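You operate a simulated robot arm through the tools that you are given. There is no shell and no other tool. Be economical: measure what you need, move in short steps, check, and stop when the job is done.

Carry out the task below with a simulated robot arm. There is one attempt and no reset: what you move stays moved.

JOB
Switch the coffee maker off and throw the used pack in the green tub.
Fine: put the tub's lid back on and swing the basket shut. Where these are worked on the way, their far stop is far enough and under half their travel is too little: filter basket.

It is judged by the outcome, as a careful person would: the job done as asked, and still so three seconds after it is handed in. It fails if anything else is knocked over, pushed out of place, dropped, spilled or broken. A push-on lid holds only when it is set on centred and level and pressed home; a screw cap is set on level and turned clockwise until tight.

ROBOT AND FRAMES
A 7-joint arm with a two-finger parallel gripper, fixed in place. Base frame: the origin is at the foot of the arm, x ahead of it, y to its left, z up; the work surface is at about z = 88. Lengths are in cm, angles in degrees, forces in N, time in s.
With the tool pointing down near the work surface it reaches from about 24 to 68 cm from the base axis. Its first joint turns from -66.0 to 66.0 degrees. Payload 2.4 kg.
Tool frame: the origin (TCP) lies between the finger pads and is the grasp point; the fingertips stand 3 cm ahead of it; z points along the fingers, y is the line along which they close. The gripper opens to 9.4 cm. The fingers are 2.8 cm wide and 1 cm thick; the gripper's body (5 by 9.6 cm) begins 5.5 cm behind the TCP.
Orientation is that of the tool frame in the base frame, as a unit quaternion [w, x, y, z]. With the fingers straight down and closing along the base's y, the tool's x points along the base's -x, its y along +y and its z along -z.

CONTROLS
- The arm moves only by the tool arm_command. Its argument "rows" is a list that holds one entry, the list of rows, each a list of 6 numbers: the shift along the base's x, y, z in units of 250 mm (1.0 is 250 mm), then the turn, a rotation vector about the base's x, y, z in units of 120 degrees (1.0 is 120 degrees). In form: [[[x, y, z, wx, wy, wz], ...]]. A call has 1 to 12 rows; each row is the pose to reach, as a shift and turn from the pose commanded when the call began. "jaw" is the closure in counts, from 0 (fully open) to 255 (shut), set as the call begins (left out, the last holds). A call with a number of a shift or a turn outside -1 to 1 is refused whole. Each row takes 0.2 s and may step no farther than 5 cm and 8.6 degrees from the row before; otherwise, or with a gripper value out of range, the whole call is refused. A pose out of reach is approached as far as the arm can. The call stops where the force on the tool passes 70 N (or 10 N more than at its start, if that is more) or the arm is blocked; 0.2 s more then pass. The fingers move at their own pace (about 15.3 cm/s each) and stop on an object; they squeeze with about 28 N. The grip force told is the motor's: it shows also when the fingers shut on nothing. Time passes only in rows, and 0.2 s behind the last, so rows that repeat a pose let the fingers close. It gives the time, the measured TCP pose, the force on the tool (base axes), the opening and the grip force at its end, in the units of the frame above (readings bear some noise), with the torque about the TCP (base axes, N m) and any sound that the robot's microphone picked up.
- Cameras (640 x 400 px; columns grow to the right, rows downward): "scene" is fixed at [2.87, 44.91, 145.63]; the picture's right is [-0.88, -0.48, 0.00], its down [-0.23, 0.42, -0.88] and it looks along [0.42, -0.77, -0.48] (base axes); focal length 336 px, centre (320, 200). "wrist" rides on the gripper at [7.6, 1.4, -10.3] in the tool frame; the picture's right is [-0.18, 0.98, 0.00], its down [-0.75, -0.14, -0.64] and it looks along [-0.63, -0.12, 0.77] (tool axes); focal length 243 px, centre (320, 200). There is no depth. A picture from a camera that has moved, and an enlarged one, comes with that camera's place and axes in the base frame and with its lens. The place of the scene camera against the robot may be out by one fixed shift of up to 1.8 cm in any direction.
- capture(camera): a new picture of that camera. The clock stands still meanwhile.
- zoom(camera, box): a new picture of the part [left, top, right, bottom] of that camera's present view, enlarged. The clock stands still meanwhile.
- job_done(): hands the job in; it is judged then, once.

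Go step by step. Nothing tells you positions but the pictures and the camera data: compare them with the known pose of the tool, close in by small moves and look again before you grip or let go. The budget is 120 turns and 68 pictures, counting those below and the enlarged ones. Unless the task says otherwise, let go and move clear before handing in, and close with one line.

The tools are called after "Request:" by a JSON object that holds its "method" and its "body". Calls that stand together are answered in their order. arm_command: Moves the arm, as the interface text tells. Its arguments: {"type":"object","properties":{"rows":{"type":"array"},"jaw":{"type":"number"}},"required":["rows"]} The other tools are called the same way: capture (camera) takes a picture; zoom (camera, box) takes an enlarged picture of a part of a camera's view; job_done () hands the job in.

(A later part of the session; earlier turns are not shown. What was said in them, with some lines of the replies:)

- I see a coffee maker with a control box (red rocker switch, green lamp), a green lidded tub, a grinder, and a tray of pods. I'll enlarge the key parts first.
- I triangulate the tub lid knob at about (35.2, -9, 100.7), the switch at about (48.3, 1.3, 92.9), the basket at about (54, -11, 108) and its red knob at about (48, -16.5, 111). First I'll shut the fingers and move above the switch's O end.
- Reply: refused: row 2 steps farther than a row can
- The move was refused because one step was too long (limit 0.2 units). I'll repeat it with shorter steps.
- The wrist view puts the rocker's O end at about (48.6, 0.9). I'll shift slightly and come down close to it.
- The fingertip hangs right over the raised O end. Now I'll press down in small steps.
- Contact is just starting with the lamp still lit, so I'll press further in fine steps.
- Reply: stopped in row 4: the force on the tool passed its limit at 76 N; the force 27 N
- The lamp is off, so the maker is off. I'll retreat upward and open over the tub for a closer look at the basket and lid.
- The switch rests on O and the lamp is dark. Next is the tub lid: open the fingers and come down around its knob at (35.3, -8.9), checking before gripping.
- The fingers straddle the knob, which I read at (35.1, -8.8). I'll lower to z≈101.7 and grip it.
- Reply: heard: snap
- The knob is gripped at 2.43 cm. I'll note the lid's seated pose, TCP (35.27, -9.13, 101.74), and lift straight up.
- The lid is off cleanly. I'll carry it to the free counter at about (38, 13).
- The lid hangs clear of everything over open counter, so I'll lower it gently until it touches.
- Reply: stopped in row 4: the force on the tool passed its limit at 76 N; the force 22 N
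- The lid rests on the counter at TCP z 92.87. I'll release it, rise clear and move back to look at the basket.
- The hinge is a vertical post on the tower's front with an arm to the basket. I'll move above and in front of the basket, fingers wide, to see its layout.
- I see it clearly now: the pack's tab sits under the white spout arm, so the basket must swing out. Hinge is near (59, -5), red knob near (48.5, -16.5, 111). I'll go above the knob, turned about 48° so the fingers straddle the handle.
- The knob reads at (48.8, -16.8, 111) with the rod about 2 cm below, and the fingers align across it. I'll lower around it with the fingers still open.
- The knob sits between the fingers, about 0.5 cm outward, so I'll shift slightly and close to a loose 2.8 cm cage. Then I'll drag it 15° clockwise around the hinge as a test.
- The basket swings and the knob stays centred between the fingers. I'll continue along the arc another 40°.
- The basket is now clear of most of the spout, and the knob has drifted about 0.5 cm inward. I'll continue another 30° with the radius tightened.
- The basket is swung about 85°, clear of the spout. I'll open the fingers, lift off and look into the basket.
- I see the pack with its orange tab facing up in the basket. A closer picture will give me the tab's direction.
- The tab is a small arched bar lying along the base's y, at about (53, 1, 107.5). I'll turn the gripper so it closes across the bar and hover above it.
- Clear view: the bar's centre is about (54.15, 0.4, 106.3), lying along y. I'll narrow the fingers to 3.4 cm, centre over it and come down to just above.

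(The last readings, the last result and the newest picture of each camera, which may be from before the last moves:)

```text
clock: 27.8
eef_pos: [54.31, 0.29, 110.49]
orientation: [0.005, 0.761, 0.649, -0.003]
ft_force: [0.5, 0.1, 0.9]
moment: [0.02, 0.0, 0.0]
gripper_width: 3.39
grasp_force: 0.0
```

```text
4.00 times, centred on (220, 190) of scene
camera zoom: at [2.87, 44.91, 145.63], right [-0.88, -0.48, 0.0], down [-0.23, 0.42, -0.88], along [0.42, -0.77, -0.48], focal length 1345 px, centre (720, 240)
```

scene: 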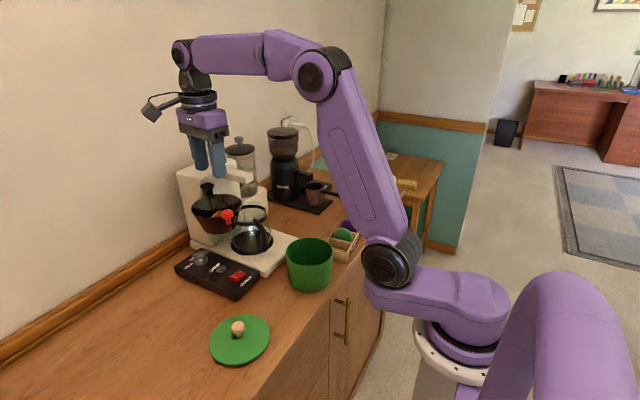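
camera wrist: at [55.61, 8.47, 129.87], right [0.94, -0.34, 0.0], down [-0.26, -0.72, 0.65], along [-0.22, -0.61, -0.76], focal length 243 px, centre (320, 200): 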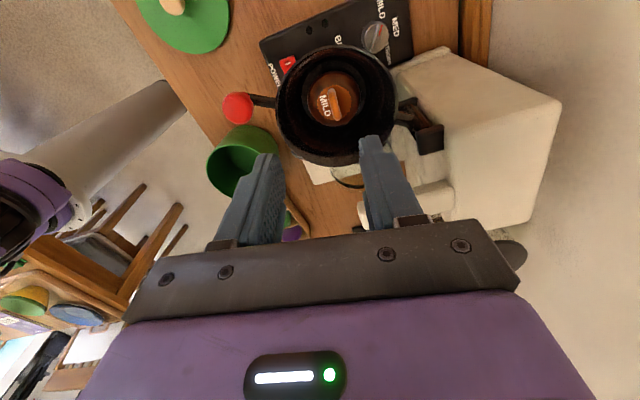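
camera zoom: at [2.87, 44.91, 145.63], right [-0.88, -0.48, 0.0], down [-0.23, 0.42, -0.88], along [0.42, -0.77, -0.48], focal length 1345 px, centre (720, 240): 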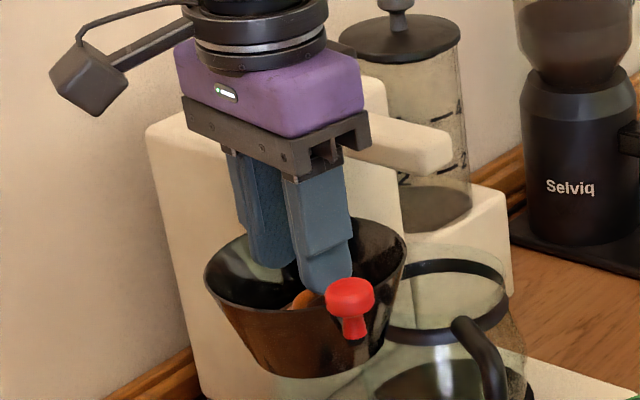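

The fingers are centred either side of the bar. I'll lower so the tips sit just below the bar and grip.

Request:
{"method": "arm_command", "body": {"rows": [[[0, 0, -0.05, 0, 0, 0], [0, 0, -0.085, 0, 0, 0], [0, 0, -0.108, 0, 0, 0]]]}}

Request:
{"method": "arm_command", "body": {"rows": [[[0, 0, 0, 0, 0, 0], [0, 0, 0, 0, 0, 0]]], "jaw": 255}}

Request:
{"method": "zoom", "body": {"camera": "wrist", "box": [220, 60, 420, 240]}}

```text
clock: 28.6
eef_pos: [54.47, 0.33, 107.86]
orientation: [0.004, 0.76, 0.649, -0.001]
ft_force: [-1.7, 0.2, 8.6]
moment: [0.02, 0.08, -0.04]
gripper_width: 3.41
grasp_force: 0.3
```

```text
clock: 29.2
eef_pos: [54.49, 0.32, 107.94]
orientation: [0.005, 0.761, 0.649, -0.001]
ft_force: [-0.2, -1.4, 22.7]
moment: [0.02, 0.01, -0.09]
gripper_width: 0.67
grasp_force: 28.0
```

```text
2.22 times, centred on (320, 150) of wrist
camera zoom: at [56.95, 7.78, 118.11], right [0.94, -0.34, 0.01], down [-0.26, -0.72, 0.65], along [-0.21, -0.61, -0.76], focal length 539 px, centre (320, 311)
```

zoom: 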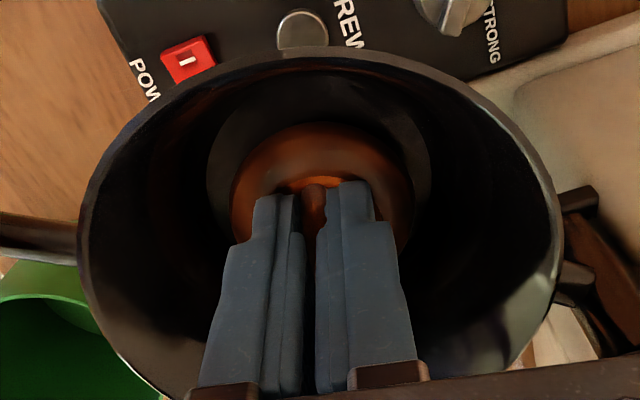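

The bar is gripped at 0.67 cm. I'll lift the pack straight out.

Request:
{"method": "arm_command", "body": {"rows": [[[0, 0, 0.03, 0, 0, 0], [0, 0, 0.1, 0, 0, 0], [0, 0, 0.2, 0, 0, 0], [0, 0, 0.32, 0, 0, 0], [0, 0, 0.46, 0, 0, 0]]]}}

Request:
{"method": "capture", "body": {"camera": "scene"}}

```text
clock: 30.4
eef_pos: [54.35, 0.52, 119.39]
orientation: [0.004, 0.76, 0.649, -0.003]
ft_force: [-0.5, -0.1, -0.3]
moment: [0.04, -0.03, -0.01]
gripper_width: 0.69
grasp_force: 28.2
```

```text
23 pictures are left
```

scene: 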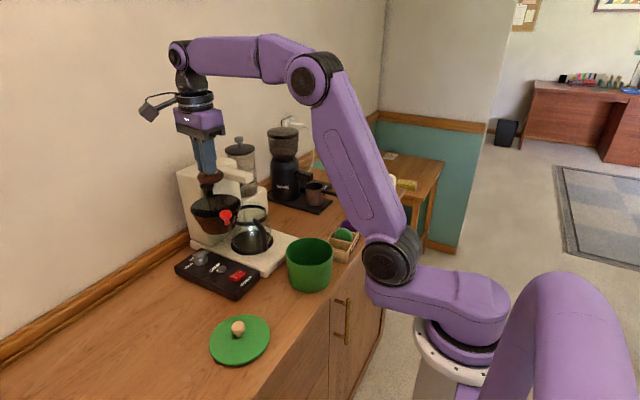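

The pack is held and clear. I'll carry it over the tub, turning the gripper back to its base heading on the way.

Request:
{"method": "arm_command", "body": {"rows": [[[-0.03, -0.02, 0.05, 0, 0, 0.068], [-0.09, -0.06, 0.06, 0, 0, 0.136], [-0.16, -0.1, 0.06, 0, 0, 0.204], [-0.23, -0.14, 0.06, 0, 0, 0.272], [-0.3, -0.18, 0.06, 0, 0, 0.34], [-0.38, -0.22, 0.06, 0, 0, 0.408], [-0.46, -0.26, 0.06, 0, 0, 0.476], [-0.54, -0.3, 0.04, 0, 0, 0.544], [-0.61, -0.335, 0, 0, 0, 0.612], [-0.68, -0.36, -0.05, 0, 0, 0.68], [-0.73, -0.375, -0.1, 0, 0, 0.75], [-0.764, -0.383, -0.15, 0, 0, 0.82]]]}}

Request:
{"method": "capture", "body": {"camera": "wrist"}}

Request:
{"method": "zoom", "body": {"camera": "scene", "box": [170, 140, 390, 300]}}

```text
clock: 33.0
eef_pos: [35.04, -8.95, 115.54]
orientation: [0.005, 0.004, 1.0, 0.002]
ft_force: [0.1, 0.7, -0.6]
moment: [-0.01, -0.03, -0.01]
gripper_width: 0.69
grasp_force: 28.2
```

```text
22 pictures are left
camera wrist: at [27.48, -7.48, 125.74], right [0.19, 0.98, 0.0], down [0.75, -0.15, 0.65], along [0.64, -0.12, -0.76], focal length 243 px, centre (320, 200)
```

wrist: 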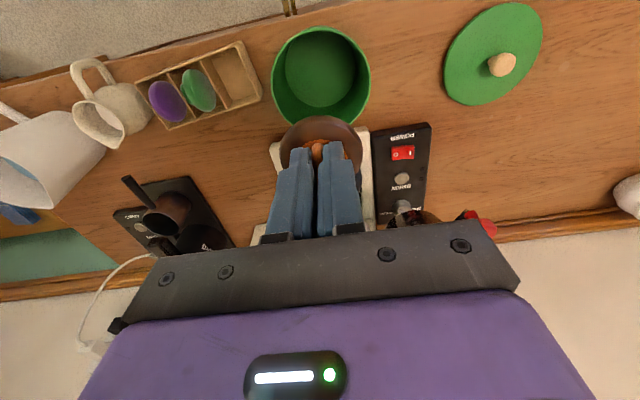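

```text
2.50 times, centred on (280, 220) of scene
camera zoom: at [2.87, 44.91, 145.63], right [-0.88, -0.48, 0.0], down [-0.23, 0.42, -0.88], along [0.42, -0.77, -0.48], focal length 841 px, centre (420, 150)
```

zoom: 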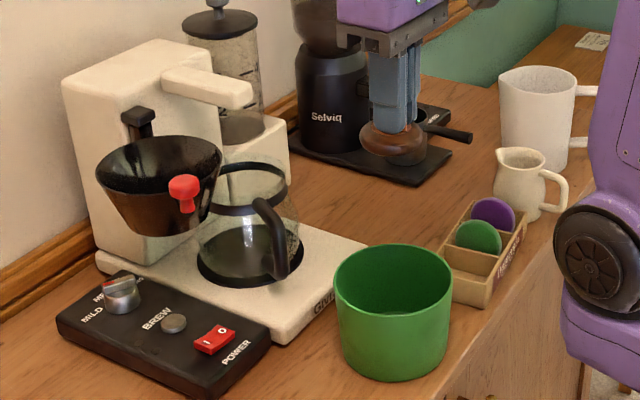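

The pack hangs over the tub, which is centred at (35.25, -9.05). I'll lower it inside in stages and set it down.

Request:
{"method": "arm_command", "body": {"rows": [[[0.008, -0.004, -0.15, 0, 0, 0], [0.008, -0.004, -0.3, 0, 0, 0], [0.008, -0.004, -0.45, 0, 0, 0], [0.008, -0.004, -0.58, 0, 0, 0], [0.008, -0.004, -0.66, 0, 0, 0], [0.008, -0.004, -0.72, 0, 0, 0]]]}}

Request:
{"method": "arm_command", "body": {"rows": [[[0, 0, -0.025, 0, 0, 0], [0, 0, -0.045, 0, 0, 0], [0, 0, -0.06, 0, 0, 0], [0, 0, -0.072, 0, 0, 0]]]}}

Request:
{"method": "zoom", "body": {"camera": "scene", "box": [250, 190, 370, 300]}}

```text
clock: 34.4
eef_pos: [35.24, -9.12, 97.59]
orientation: [0.004, 0.005, 1.0, 0.001]
ft_force: [-0.4, 0.2, -0.3]
moment: [0.01, 0.03, 0.0]
gripper_width: 0.68
grasp_force: 28.2
```

```text
clock: 35.4
eef_pos: [35.26, -9.21, 95.75]
orientation: [0.005, 0.005, 1.0, 0.001]
ft_force: [-0.1, 0.3, 0.4]
moment: [-0.02, 0.02, 0.02]
gripper_width: 0.67
grasp_force: 28.3
```

```text
3.64 times, centred on (310, 245) of scene
camera zoom: at [2.87, 44.91, 145.63], right [-0.88, -0.48, 0.0], down [-0.23, 0.42, -0.88], along [0.42, -0.77, -0.48], focal length 1223 px, centre (356, 36)
```

zoom: 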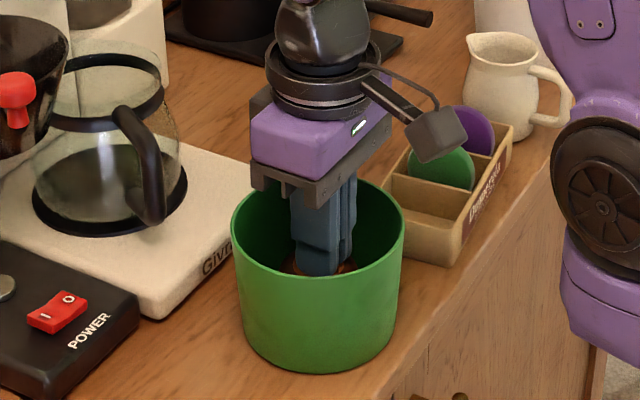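

The pack isn't touching yet, so I'll lower further with a light-touch watch.

Request:
{"method": "arm_command", "body": {"rows": [[[0, 0, -0.015, 0, 0, 0], [0, 0, -0.03, 0, 0, 0], [0, 0, -0.045, 0, 0, 0], [0, 0, -0.06, 0, 0, 0]]]}}

```text
clock: 36.4
eef_pos: [35.26, -9.22, 94.23]
orientation: [0.005, 0.005, 1.0, 0.0]
ft_force: [-0.2, -0.5, -0.1]
moment: [0.0, 0.04, 0.04]
gripper_width: 0.68
grasp_force: 27.4
```

Request:
{"method": "arm_command", "body": {"rows": [[[0, 0, -0.012, 0, 0, 0], [0, 0, -0.024, 0, 0, 0], [0, 0, -0.034, 0, 0, 0]]]}}

```text
clock: 37.2
eef_pos: [35.34, -9.25, 93.46]
orientation: [0.004, 0.005, 1.0, 0.001]
ft_force: [-0.2, 0.3, -0.8]
moment: [0.01, 0.04, -0.03]
gripper_width: 0.68
grasp_force: 27.8
```

The pack is within about a centimetre of the tub floor with the gripper body just above the rim. I'll release it here and rise.

Request:
{"method": "arm_command", "body": {"rows": [[[0, 0, 0, 0, 0, 0], [0, 0, 0, 0, 0, 0], [0, 0, 0.06, 0, 0, 0], [0, 0, 0.16, 0, 0, 0], [0, 0, 0.32, 0, 0, 0], [0, 0, 0.5, 0, 0, 0], [0, 0.04, 0.68, 0, 0, 0], [-0.05, 0.12, 0.8, 0, 0, 0]]], "jaw": 165}}

Request:
{"method": "capture", "body": {"camera": "wrist"}}

```text
clock: 39.0
eef_pos: [34.1, -6.65, 113.14]
orientation: [0.005, 0.005, 1.0, 0.0]
ft_force: [-0.7, -0.6, -1.0]
moment: [-0.01, 0.0, 0.01]
gripper_width: 3.33
grasp_force: 0.1
```

```text
19 pictures are left
camera wrist: at [26.47, -4.99, 123.2], right [0.19, 0.98, 0.0], down [0.75, -0.15, 0.65], along [0.64, -0.12, -0.76], focal length 243 px, centre (320, 200)
```

wrist: 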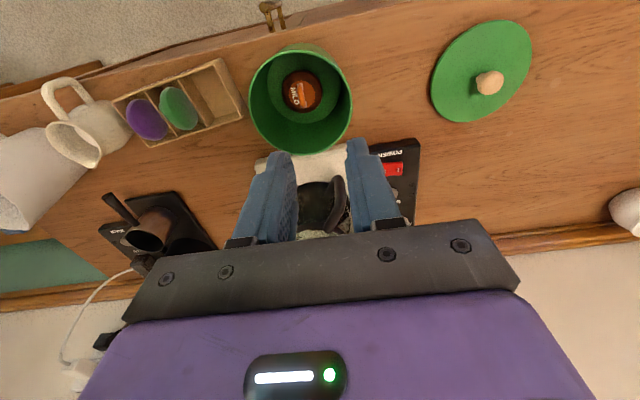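

The pack sits on the tub floor. Next I'll fetch the lid from (38.16, 12.94), starting from above its knob.

Request:
{"method": "arm_command", "body": {"rows": [[[0.02, 0.15, 0, 0, 0, 0], [0.05, 0.31, -0.04, 0, 0, 0], [0.08, 0.46, -0.1, 0, 0, 0], [0.11, 0.6, -0.2, 0, 0, 0], [0.14, 0.71, -0.32, 0, 0, 0], [0.162, 0.784, -0.45, 0, 0, 0], [0.162, 0.784, -0.6, 0, 0, 0]]], "jaw": 90}}

Request:
{"method": "capture", "body": {"camera": "wrist"}}

```text
clock: 40.6
eef_pos: [38.05, 13.54, 98.22]
orientation: [0.004, 0.005, 1.0, 0.001]
ft_force: [0.8, 0.2, -0.4]
moment: [-0.01, 0.0, -0.02]
gripper_width: 6.07
grasp_force: 0.0
```

```text
18 pictures are left
camera wrist: at [30.39, 15.1, 108.4], right [0.19, 0.98, 0.0], down [0.75, -0.15, 0.65], along [0.64, -0.12, -0.76], focal length 243 px, centre (320, 200)
```

wrist: 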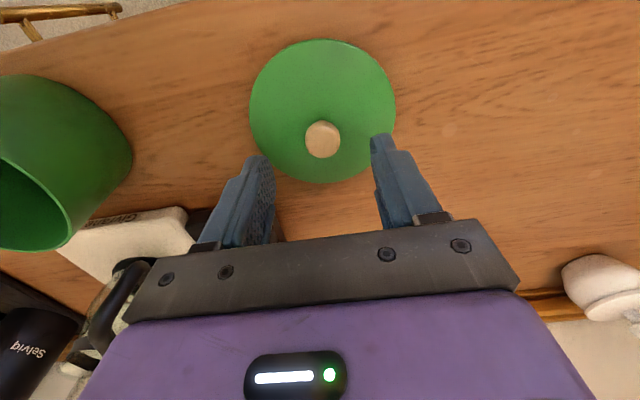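

The knob appears slightly off from the expected spot. I'll descend to the same relative height as my first pre-grip view, to compare the pictures directly.

Request:
{"method": "arm_command", "body": {"rows": [[[0.01, -0.006, -0.06, 0, 0, 0], [0.015, -0.006, -0.1, 0, 0, 0], [0.015, -0.006, -0.1, 0, 0, 0]]]}}

Request:
{"method": "capture", "body": {"camera": "wrist"}}

```text
clock: 41.4
eef_pos: [38.28, 13.38, 95.72]
orientation: [0.005, 0.005, 1.0, 0.0]
ft_force: [-0.1, 0.5, -0.7]
moment: [-0.02, -0.01, 0.06]
gripper_width: 6.09
grasp_force: 0.1
```

```text
17 pictures are left
camera wrist: at [30.71, 14.94, 105.94], right [0.19, 0.98, 0.0], down [0.75, -0.15, 0.65], along [0.64, -0.12, -0.76], focal length 243 px, centre (320, 200)
```

wrist: 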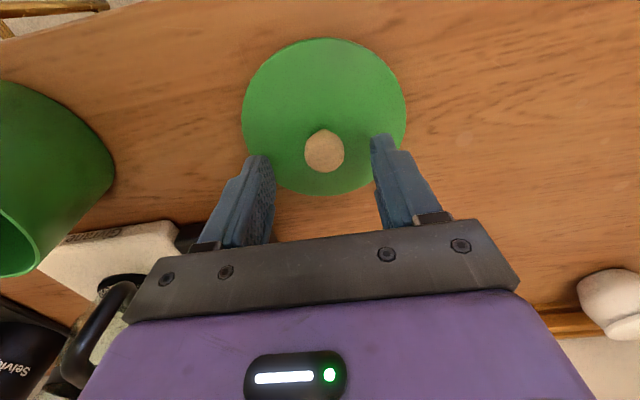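

Compared with that first view the knob is offset by about +0.25 in x and -0.15 in y, so I'll correct for it, lower and grip.

Request:
{"method": "arm_command", "body": {"rows": [[[0.01, -0.006, -0.06, 0, 0, 0], [0.01, -0.006, -0.108, 0, 0, 0]]]}}

Request:
{"method": "arm_command", "body": {"rows": [[[0, 0, 0, 0, 0, 0], [0, 0, 0, 0, 0, 0], [0, 0, 0, 0, 0, 0]]], "jaw": 255}}

```text
clock: 42.0
eef_pos: [38.67, 13.07, 93.13]
orientation: [0.005, 0.005, 1.0, 0.001]
ft_force: [0.4, -0.1, 0.1]
moment: [0.02, 0.0, -0.02]
gripper_width: 6.07
grasp_force: 0.0
```

```text
clock: 42.8
eef_pos: [38.68, 13.09, 93.11]
orientation: [0.004, 0.005, 1.0, 0.001]
ft_force: [0.8, 0.6, -0.5]
moment: [0.0, 0.01, -0.01]
gripper_width: 2.43
grasp_force: 27.9
```

The lid is gripped. I'll lift it and carry it to above the tub.

Request:
{"method": "arm_command", "body": {"rows": [[[0, 0, 0.08, 0, 0, 0], [0, 0, 0.2, 0, 0, 0], [0, 0, 0.36, 0, 0, 0], [-0.01, -0.08, 0.5, 0, 0, 0], [-0.03, -0.22, 0.56, 0, 0, 0], [-0.05, -0.38, 0.56, 0, 0, 0], [-0.08, -0.54, 0.56, 0, 0, 0], [-0.11, -0.7, 0.56, 0, 0, 0], [-0.13, -0.82, 0.54, 0, 0, 0], [-0.136, -0.888, 0.5, 0, 0, 0], [-0.136, -0.888, 0.46, 0, 0, 0], [-0.136, -0.888, 0.46, 0, 0, 0]]]}}

Request:
{"method": "zoom", "body": {"camera": "scene", "box": [250, 190, 370, 300]}}

Request:
{"method": "capture", "body": {"camera": "wrist"}}

```text
clock: 45.4
eef_pos: [35.22, -9.09, 104.58]
orientation: [0.004, 0.005, 1.0, 0.0]
ft_force: [-0.4, 0.8, -0.1]
moment: [0.0, 0.02, 0.01]
gripper_width: 2.44
grasp_force: 27.9
```

```text
3.64 times, centred on (310, 245) of scene
camera zoom: at [2.87, 44.91, 145.63], right [-0.88, -0.48, 0.0], down [-0.23, 0.42, -0.88], along [0.42, -0.77, -0.48], focal length 1223 px, centre (356, 36)
```

zoom: 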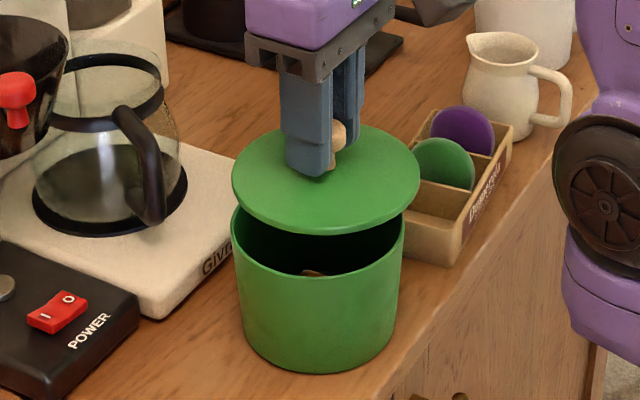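

```text
15 pictures are left
camera wrist: at [27.53, -7.58, 114.79], right [0.19, 0.98, 0.0], down [0.75, -0.15, 0.65], along [0.64, -0.12, -0.76], focal length 243 px, centre (320, 200)
```

wrist: 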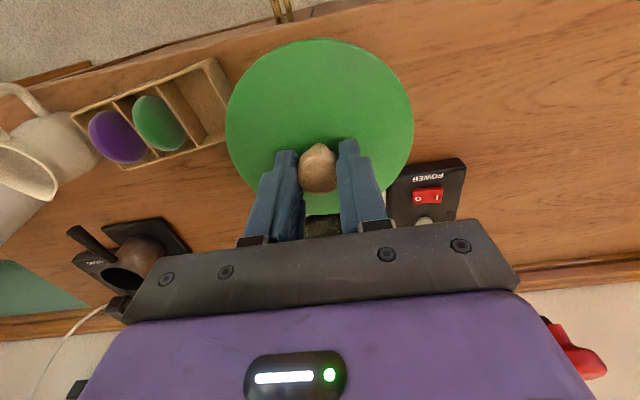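

Comparing the pictures, the lid sits about 0.5 cm toward -x from true centre, matching where I regripped it. I'll correct by +0.53 cm in x, lower to just above the rim and check.

Request:
{"method": "arm_command", "body": {"rows": [[[0.021, 0, 0, 0, 0, 0], [0.021, 0, -0.03, 0, 0, 0], [0.021, 0, -0.055, 0, 0, 0], [0.021, 0, -0.055, 0, 0, 0]]]}}

Request:
{"method": "zoom", "body": {"camera": "scene", "box": [265, 215, 365, 300]}}

```text
clock: 46.4
eef_pos: [35.74, -9.23, 103.29]
orientation: [0.005, 0.005, 1.0, 0.001]
ft_force: [0.1, -0.1, -0.5]
moment: [0.0, -0.01, -0.02]
gripper_width: 2.45
grasp_force: 28.4
```

```text
4.71 times, centred on (315, 258) of scene
camera zoom: at [2.87, 44.91, 145.63], right [-0.88, -0.48, 0.0], down [-0.23, 0.42, -0.88], along [0.42, -0.77, -0.48], focal length 1583 px, centre (344, -71)
```

zoom: 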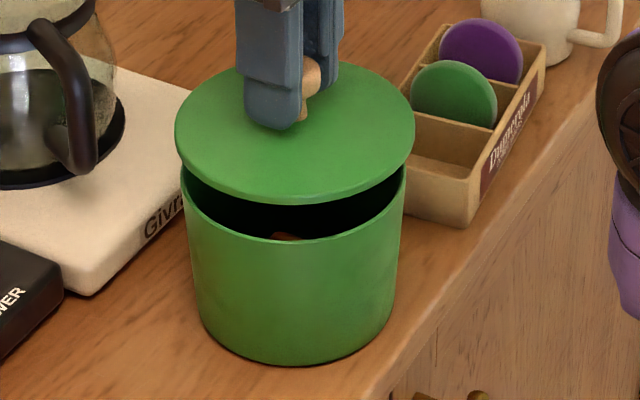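

The lid is now centred over the rim to within a millimetre. I'll lower it and press it home.

Request:
{"method": "arm_command", "body": {"rows": [[[0, 0, -0.02, 0, 0, 0], [0, 0, -0.035, 0, 0, 0], [0, 0, -0.045, 0, 0, 0], [0, 0, -0.053, 0, 0, 0], [0, 0, -0.06, 0, 0, 0], [0, 0, -0.067, 0, 0, 0], [0, 0, -0.074, 0, 0, 0], [0, 0, -0.081, 0, 0, 0]]]}}

Request:
{"method": "zoom", "body": {"camera": "scene", "box": [265, 215, 365, 300]}}

```text
clock: 48.2
eef_pos: [35.91, -8.99, 101.33]
orientation: [0.004, 0.006, 1.0, 0.0]
ft_force: [-0.1, -0.1, -0.5]
moment: [0.02, 0.01, -0.01]
gripper_width: 2.42
grasp_force: 28.5
```

```text
4.71 times, centred on (315, 258) of scene
camera zoom: at [2.87, 44.91, 145.63], right [-0.88, -0.48, 0.0], down [-0.23, 0.42, -0.88], along [0.42, -0.77, -0.48], focal length 1583 px, centre (344, -71)
```

zoom: 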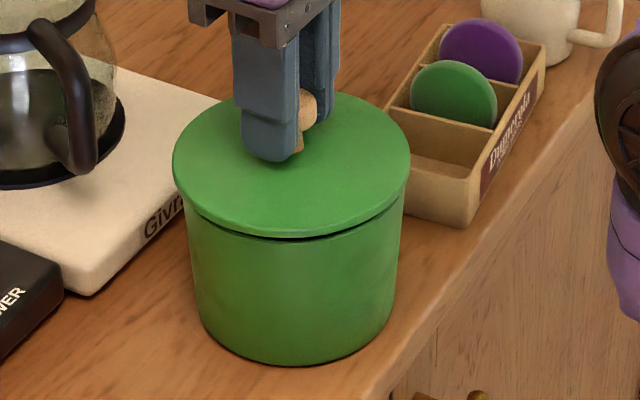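

A thin gap remains, so I'll keep pressing down with a 1 mm correction.

Request:
{"method": "arm_command", "body": {"rows": [[[-0.004, 0, -0.006, 0, 0, 0], [-0.004, 0, -0.014, 0, 0, 0], [-0.004, 0, -0.022, 0, 0, 0], [-0.004, 0, -0.03, 0, 0, 0], [-0.004, 0, -0.038, 0, 0, 0], [-0.004, 0, -0.046, 0, 0, 0], [-0.004, 0, -0.054, 0, 0, 0]]]}}

Request:
{"method": "zoom", "body": {"camera": "scene", "box": [265, 215, 365, 300]}}

```text
clock: 49.3
eef_pos: [35.84, -8.9, 100.78]
orientation: [0.006, 0.005, 1.0, 0.001]
ft_force: [-9.7, 3.6, 23.8]
moment: [-0.12, 0.12, -0.08]
gripper_width: 2.45
grasp_force: 27.9
heard: snap
stopped in row 5: the force on the tool passed its limit at 80 N (the readings are from after the stop); the commanded pose is now the measured one
```

```text
4.71 times, centred on (315, 258) of scene
camera zoom: at [2.82, 44.93, 145.62], right [-0.88, -0.48, 0.0], down [-0.23, 0.42, -0.88], along [0.42, -0.77, -0.48], focal length 1583 px, centre (344, -71)
```

zoom: 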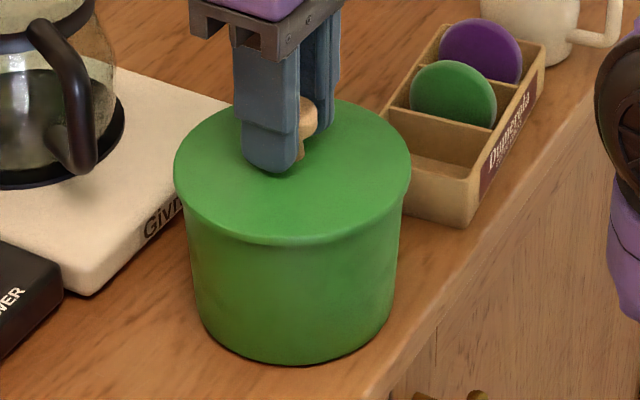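

A snap was heard and the lid looks flush. I'll open, lift off and move over to the basket's red knob, turning about -37° on the way.

Request:
{"method": "arm_command", "body": {"rows": [[[0, 0, 0, 0, 0, 0], [0, 0, 0, 0, 0, 0], [0, 0, 0.1, 0, 0, 0], [0, 0, 0.25, 0, 0, 0], [0, 0, 0.42, 0, 0, -0.05], [0, 0.05, 0.58, 0, 0, -0.1], [0.07, 0.14, 0.68, 0, 0, -0.15], [0.17, 0.25, 0.7, 0, 0, -0.2], [0.27, 0.36, 0.7, 0, 0, -0.25], [0.36, 0.46, 0.7, 0, 0, -0.3], [0.426, 0.544, 0.69, 0, 0, -0.308]]], "jaw": 90}}

Request:
{"method": "capture", "body": {"camera": "wrist"}}

Request:
{"method": "zoom", "body": {"camera": "scene", "box": [170, 140, 390, 300]}}

```text
clock: 51.7
eef_pos: [46.33, 4.55, 118.0]
orientation: [0.006, 0.323, 0.946, -0.002]
ft_force: [0.1, 0.7, -0.3]
moment: [-0.01, 0.01, -0.01]
gripper_width: 6.06
grasp_force: 0.0
```

```text
11 pictures are left
camera wrist: at [41.05, 10.4, 128.18], right [0.75, 0.67, 0.0], down [0.5, -0.57, 0.65], along [0.44, -0.48, -0.76], focal length 243 px, centre (320, 200)
```

wrist: 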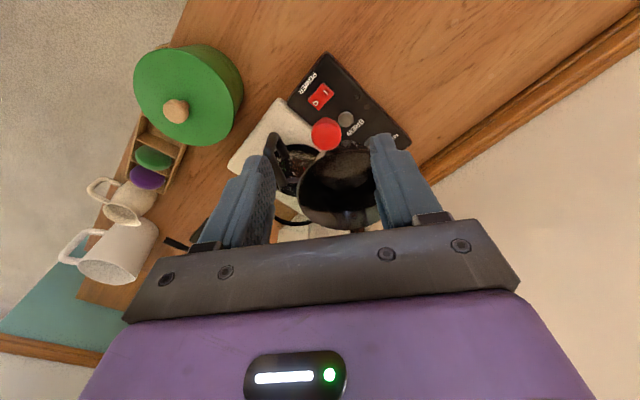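

```text
2.50 times, centred on (280, 220) of scene
camera zoom: at [2.87, 44.92, 145.63], right [-0.88, -0.48, 0.0], down [-0.23, 0.42, -0.88], along [0.42, -0.77, -0.48], focal length 841 px, centre (420, 150)
```

zoom: 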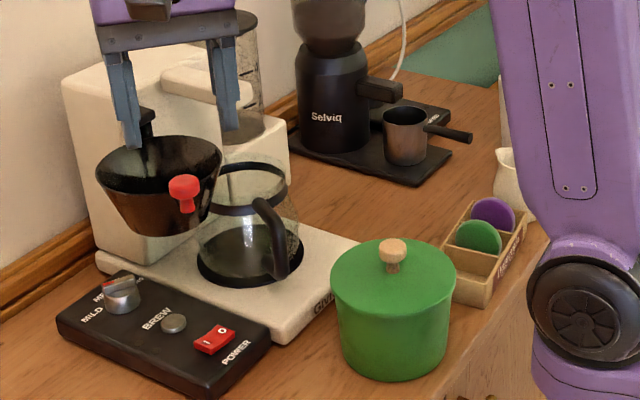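

The lid sits flush on the tub. The knob is at about (46.7, 4.8), so I'll lower around it and close to the loose cage.

Request:
{"method": "arm_command", "body": {"rows": [[[0.011, 0.01, -0.09, 0, 0, 0], [0.011, 0.01, -0.18, 0, 0, 0], [0.011, 0.01, -0.27, 0, 0, 0], [0.011, 0.01, -0.27, 0, 0, 0]]]}}

Request:
{"method": "arm_command", "body": {"rows": [[[0, 0, 0, 0, 0, 0], [0, 0, 0, 0, 0, 0]]], "jaw": 180}}

Request:
{"method": "capture", "body": {"camera": "wrist"}}

```text
clock: 52.7
eef_pos: [46.75, 4.87, 111.35]
orientation: [0.007, 0.321, 0.947, -0.001]
ft_force: [0.4, -0.4, -0.3]
moment: [0.0, 0.03, 0.0]
gripper_width: 6.09
grasp_force: 0.1
```

```text
clock: 53.3
eef_pos: [46.63, 4.79, 111.34]
orientation: [0.007, 0.321, 0.947, -0.001]
ft_force: [-0.5, -0.9, 0.2]
moment: [0.01, 0.0, -0.02]
gripper_width: 2.74
grasp_force: 0.1
```

```text
9 pictures are left
camera wrist: at [41.39, 10.74, 121.53], right [0.74, 0.67, 0.0], down [0.5, -0.57, 0.65], along [0.44, -0.48, -0.76], focal length 243 px, centre (320, 200)
```

wrist: 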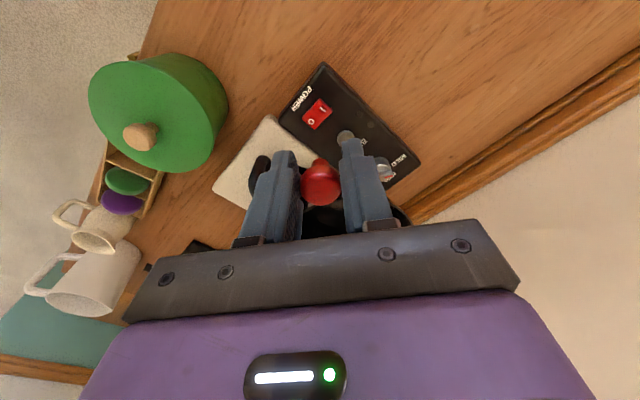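

The knob is caged between the fingers. I'll swing it back along the fitted arc (centre about (60.8, -5.2), radius 17.4).

Request:
{"method": "arm_command", "body": {"rows": [[[-0.035, -0.057, 0, 0, 0, 0.046], [-0.065, -0.117, 0, 0, 0, 0.092], [-0.088, -0.179, 0, 0, 0, 0.138], [-0.106, -0.244, 0, 0, 0, 0.183], [-0.117, -0.31, 0, 0, 0, 0.229], [-0.122, -0.376, 0, 0, 0, 0.275], [-0.121, -0.443, 0, 0, 0, 0.321], [-0.113, -0.509, 0, 0, 0, 0.367], [-0.099, -0.574, 0, 0, 0, 0.412], [-0.078, -0.638, 0, 0, 0, 0.458], [-0.052, -0.7, 0, 0, 0, 0.504]]]}}

Request:
{"method": "capture", "body": {"camera": "wrist"}}

```text
clock: 55.7
eef_pos: [45.39, -12.69, 111.29]
orientation: [0.007, -0.2, 0.98, 0.002]
ft_force: [0.7, -0.3, 1.1]
moment: [0.01, 0.01, 0.06]
gripper_width: 2.72
grasp_force: 0.0
```

```text
8 pictures are left
camera wrist: at [37.83, -14.31, 121.4], right [-0.22, 0.98, 0.0], down [0.74, 0.16, 0.65], along [0.64, 0.14, -0.76], focal length 243 px, centre (320, 200)
```

wrist: 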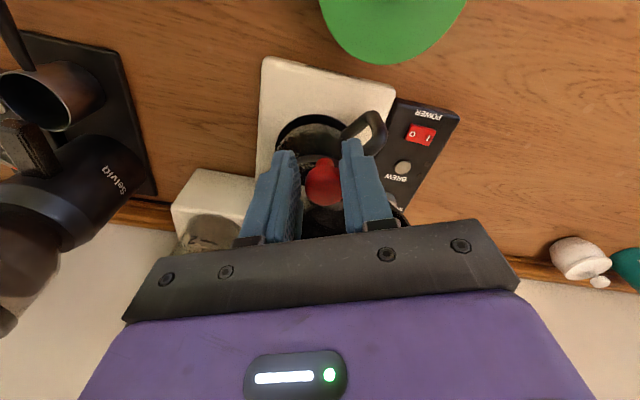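

The basket tracks well. I'll bring it nearly to its starting place, then finish in fine steps.

Request:
{"method": "arm_command", "body": {"rows": [[[0.032, -0.058, 0, 0, 0, 0.046], [0.07, -0.114, 0, 0, 0, 0.092], [0.112, -0.165, 0, 0, 0, 0.138], [0.126, -0.18, 0, 0, 0, 0.15]]]}}

Request:
{"method": "capture", "body": {"camera": "wrist"}}

```text
clock: 56.7
eef_pos: [48.66, -17.35, 111.23]
orientation: [0.006, -0.351, 0.936, 0.003]
ft_force: [0.0, 0.3, 0.1]
moment: [0.0, 0.03, 0.0]
gripper_width: 2.75
grasp_force: 0.0
```

```text
7 pictures are left
camera wrist: at [41.87, -21.22, 121.38], right [-0.51, 0.86, 0.0], down [0.66, 0.38, 0.65], along [0.56, 0.33, -0.76], focal length 243 px, centre (320, 200)
```

wrist: 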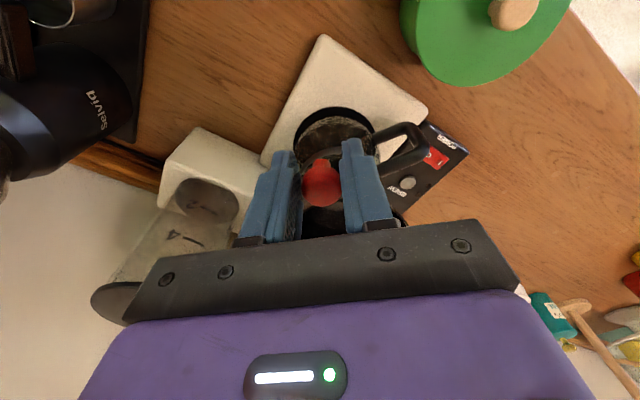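

Now I'll take fine pushing steps in the closing direction and watch the force for the stop.

Request:
{"method": "arm_command", "body": {"rows": [[[0.0034, -0.0034, 0, 0, 0, 0], [0.0068, -0.0068, 0, 0, 0, 0], [0.0102, -0.0102, 0, 0, 0, 0], [0.0136, -0.0136, 0, 0, 0, 0]]]}}

```text
clock: 57.7
eef_pos: [48.8, -17.48, 111.13]
orientation: [0.005, -0.35, 0.937, 0.004]
ft_force: [-1.8, 3.2, -1.4]
moment: [0.02, 0.04, 0.07]
gripper_width: 2.98
grasp_force: 2.1
```

Resistance is starting (about 4 N and the finger is being deflected), which suggests the shut stop. A little more push will confirm it.

Request:
{"method": "arm_command", "body": {"rows": [[[0.0034, -0.0034, 0, 0, 0, 0], [0.0068, -0.0068, 0, 0, 0, 0], [0.0068, -0.0068, 0, 0, 0, 0]]]}}

Request:
{"method": "zoom", "body": {"camera": "scene", "box": [160, 140, 300, 310]}}

```text
clock: 58.5
eef_pos: [49.01, -17.61, 111.25]
orientation: [0.005, -0.35, 0.937, 0.004]
ft_force: [-9.1, 5.8, -3.2]
moment: [0.01, 0.13, 0.08]
gripper_width: 3.31
grasp_force: 4.8
```

```text
2.35 times, centred on (230, 225) of scene
camera zoom: at [2.85, 44.93, 145.62], right [-0.88, -0.48, 0.0], down [-0.23, 0.42, -0.88], along [0.42, -0.77, -0.48], focal length 791 px, centre (532, 141)
```

zoom: 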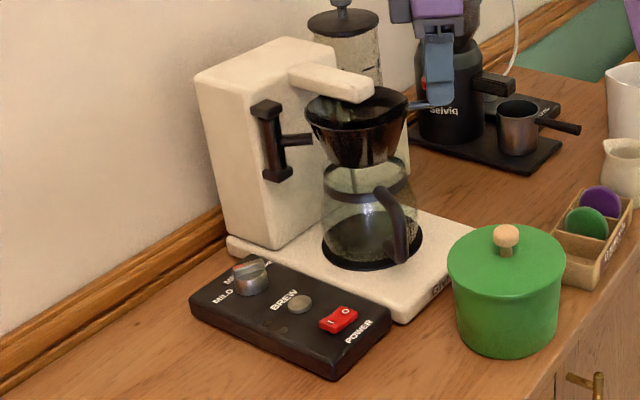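

Resistance rose to about 11 N and the basket looks exactly as at the start, so it's shut. I'll ease off, open the fingers, lift straight up and back away.

Request:
{"method": "arm_command", "body": {"rows": [[[-0.008, 0.008, 0, 0, 0, 0], [-0.008, 0.008, 0, 0, 0, 0]]], "jaw": 100}}

Request:
{"method": "arm_command", "body": {"rows": [[[0, 0, 0.06, 0, 0, 0], [0, 0, 0.18, 0, 0, 0], [0, 0, 0.32, 0, 0, 0], [-0.08, 0.02, 0.45, 0, 0, 0], [-0.2, 0.04, 0.55, 0, 0, 0], [-0.35, 0.06, 0.62, 0, 0, 0], [-0.5, 0.1, 0.66, 0, 0, 0]]]}}

Request:
{"method": "capture", "body": {"camera": "wrist"}}

Request:
{"method": "zoom", "body": {"camera": "scene", "box": [160, 130, 420, 310]}}

```text
clock: 59.1
eef_pos: [49.15, -17.45, 111.22]
orientation: [0.006, -0.35, 0.937, 0.004]
ft_force: [-0.6, 0.5, 1.1]
moment: [0.0, 0.02, 0.03]
gripper_width: 5.69
grasp_force: 0.0
```

```text
clock: 60.7
eef_pos: [36.47, -14.74, 127.56]
orientation: [0.005, -0.351, 0.937, 0.003]
ft_force: [-0.2, -0.3, 0.5]
moment: [-0.01, -0.02, -0.04]
gripper_width: 5.7
grasp_force: 0.0
```

```text
5 pictures are left
camera wrist: at [29.64, -18.8, 137.62], right [-0.51, 0.86, 0.0], down [0.66, 0.38, 0.65], along [0.56, 0.33, -0.76], focal length 243 px, centre (320, 200)
```

wrist: 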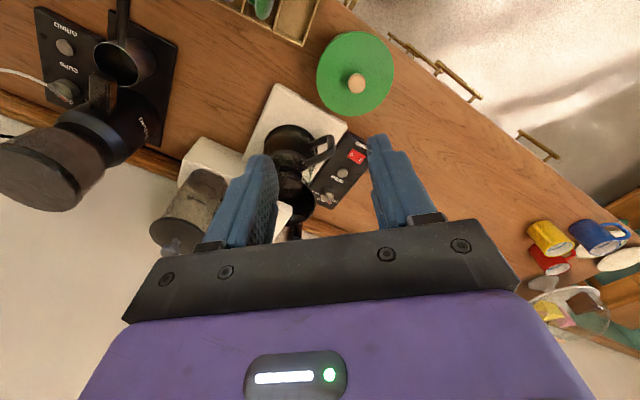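

```text
2.22 times, centred on (290, 220) of scene
camera zoom: at [2.87, 44.91, 145.63], right [-0.88, -0.48, 0.0], down [-0.23, 0.42, -0.88], along [0.42, -0.77, -0.48], focal length 747 px, centre (387, 156)
```

zoom: 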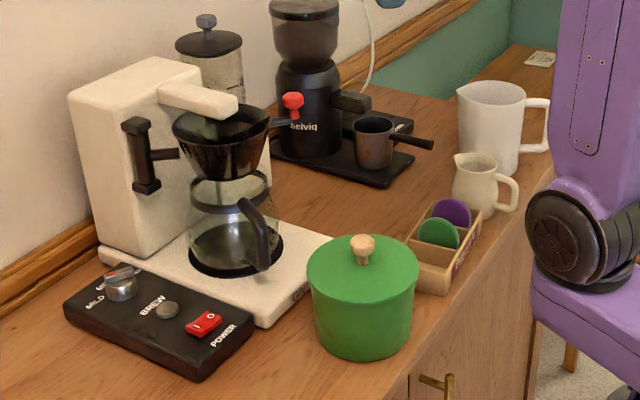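

The switch is off with the lamp dark, the pack is in the tub, the lid is seated level and the basket is back at its starting place. The arm is clear, so I'm handing in.

Request:
{"method": "job_done", "body": {}}

```text
The job is handed in.
```

The job is handed in: the coffee maker is off, the used pack is in the green tub with its lid snapped back on, and the basket is swung shut.
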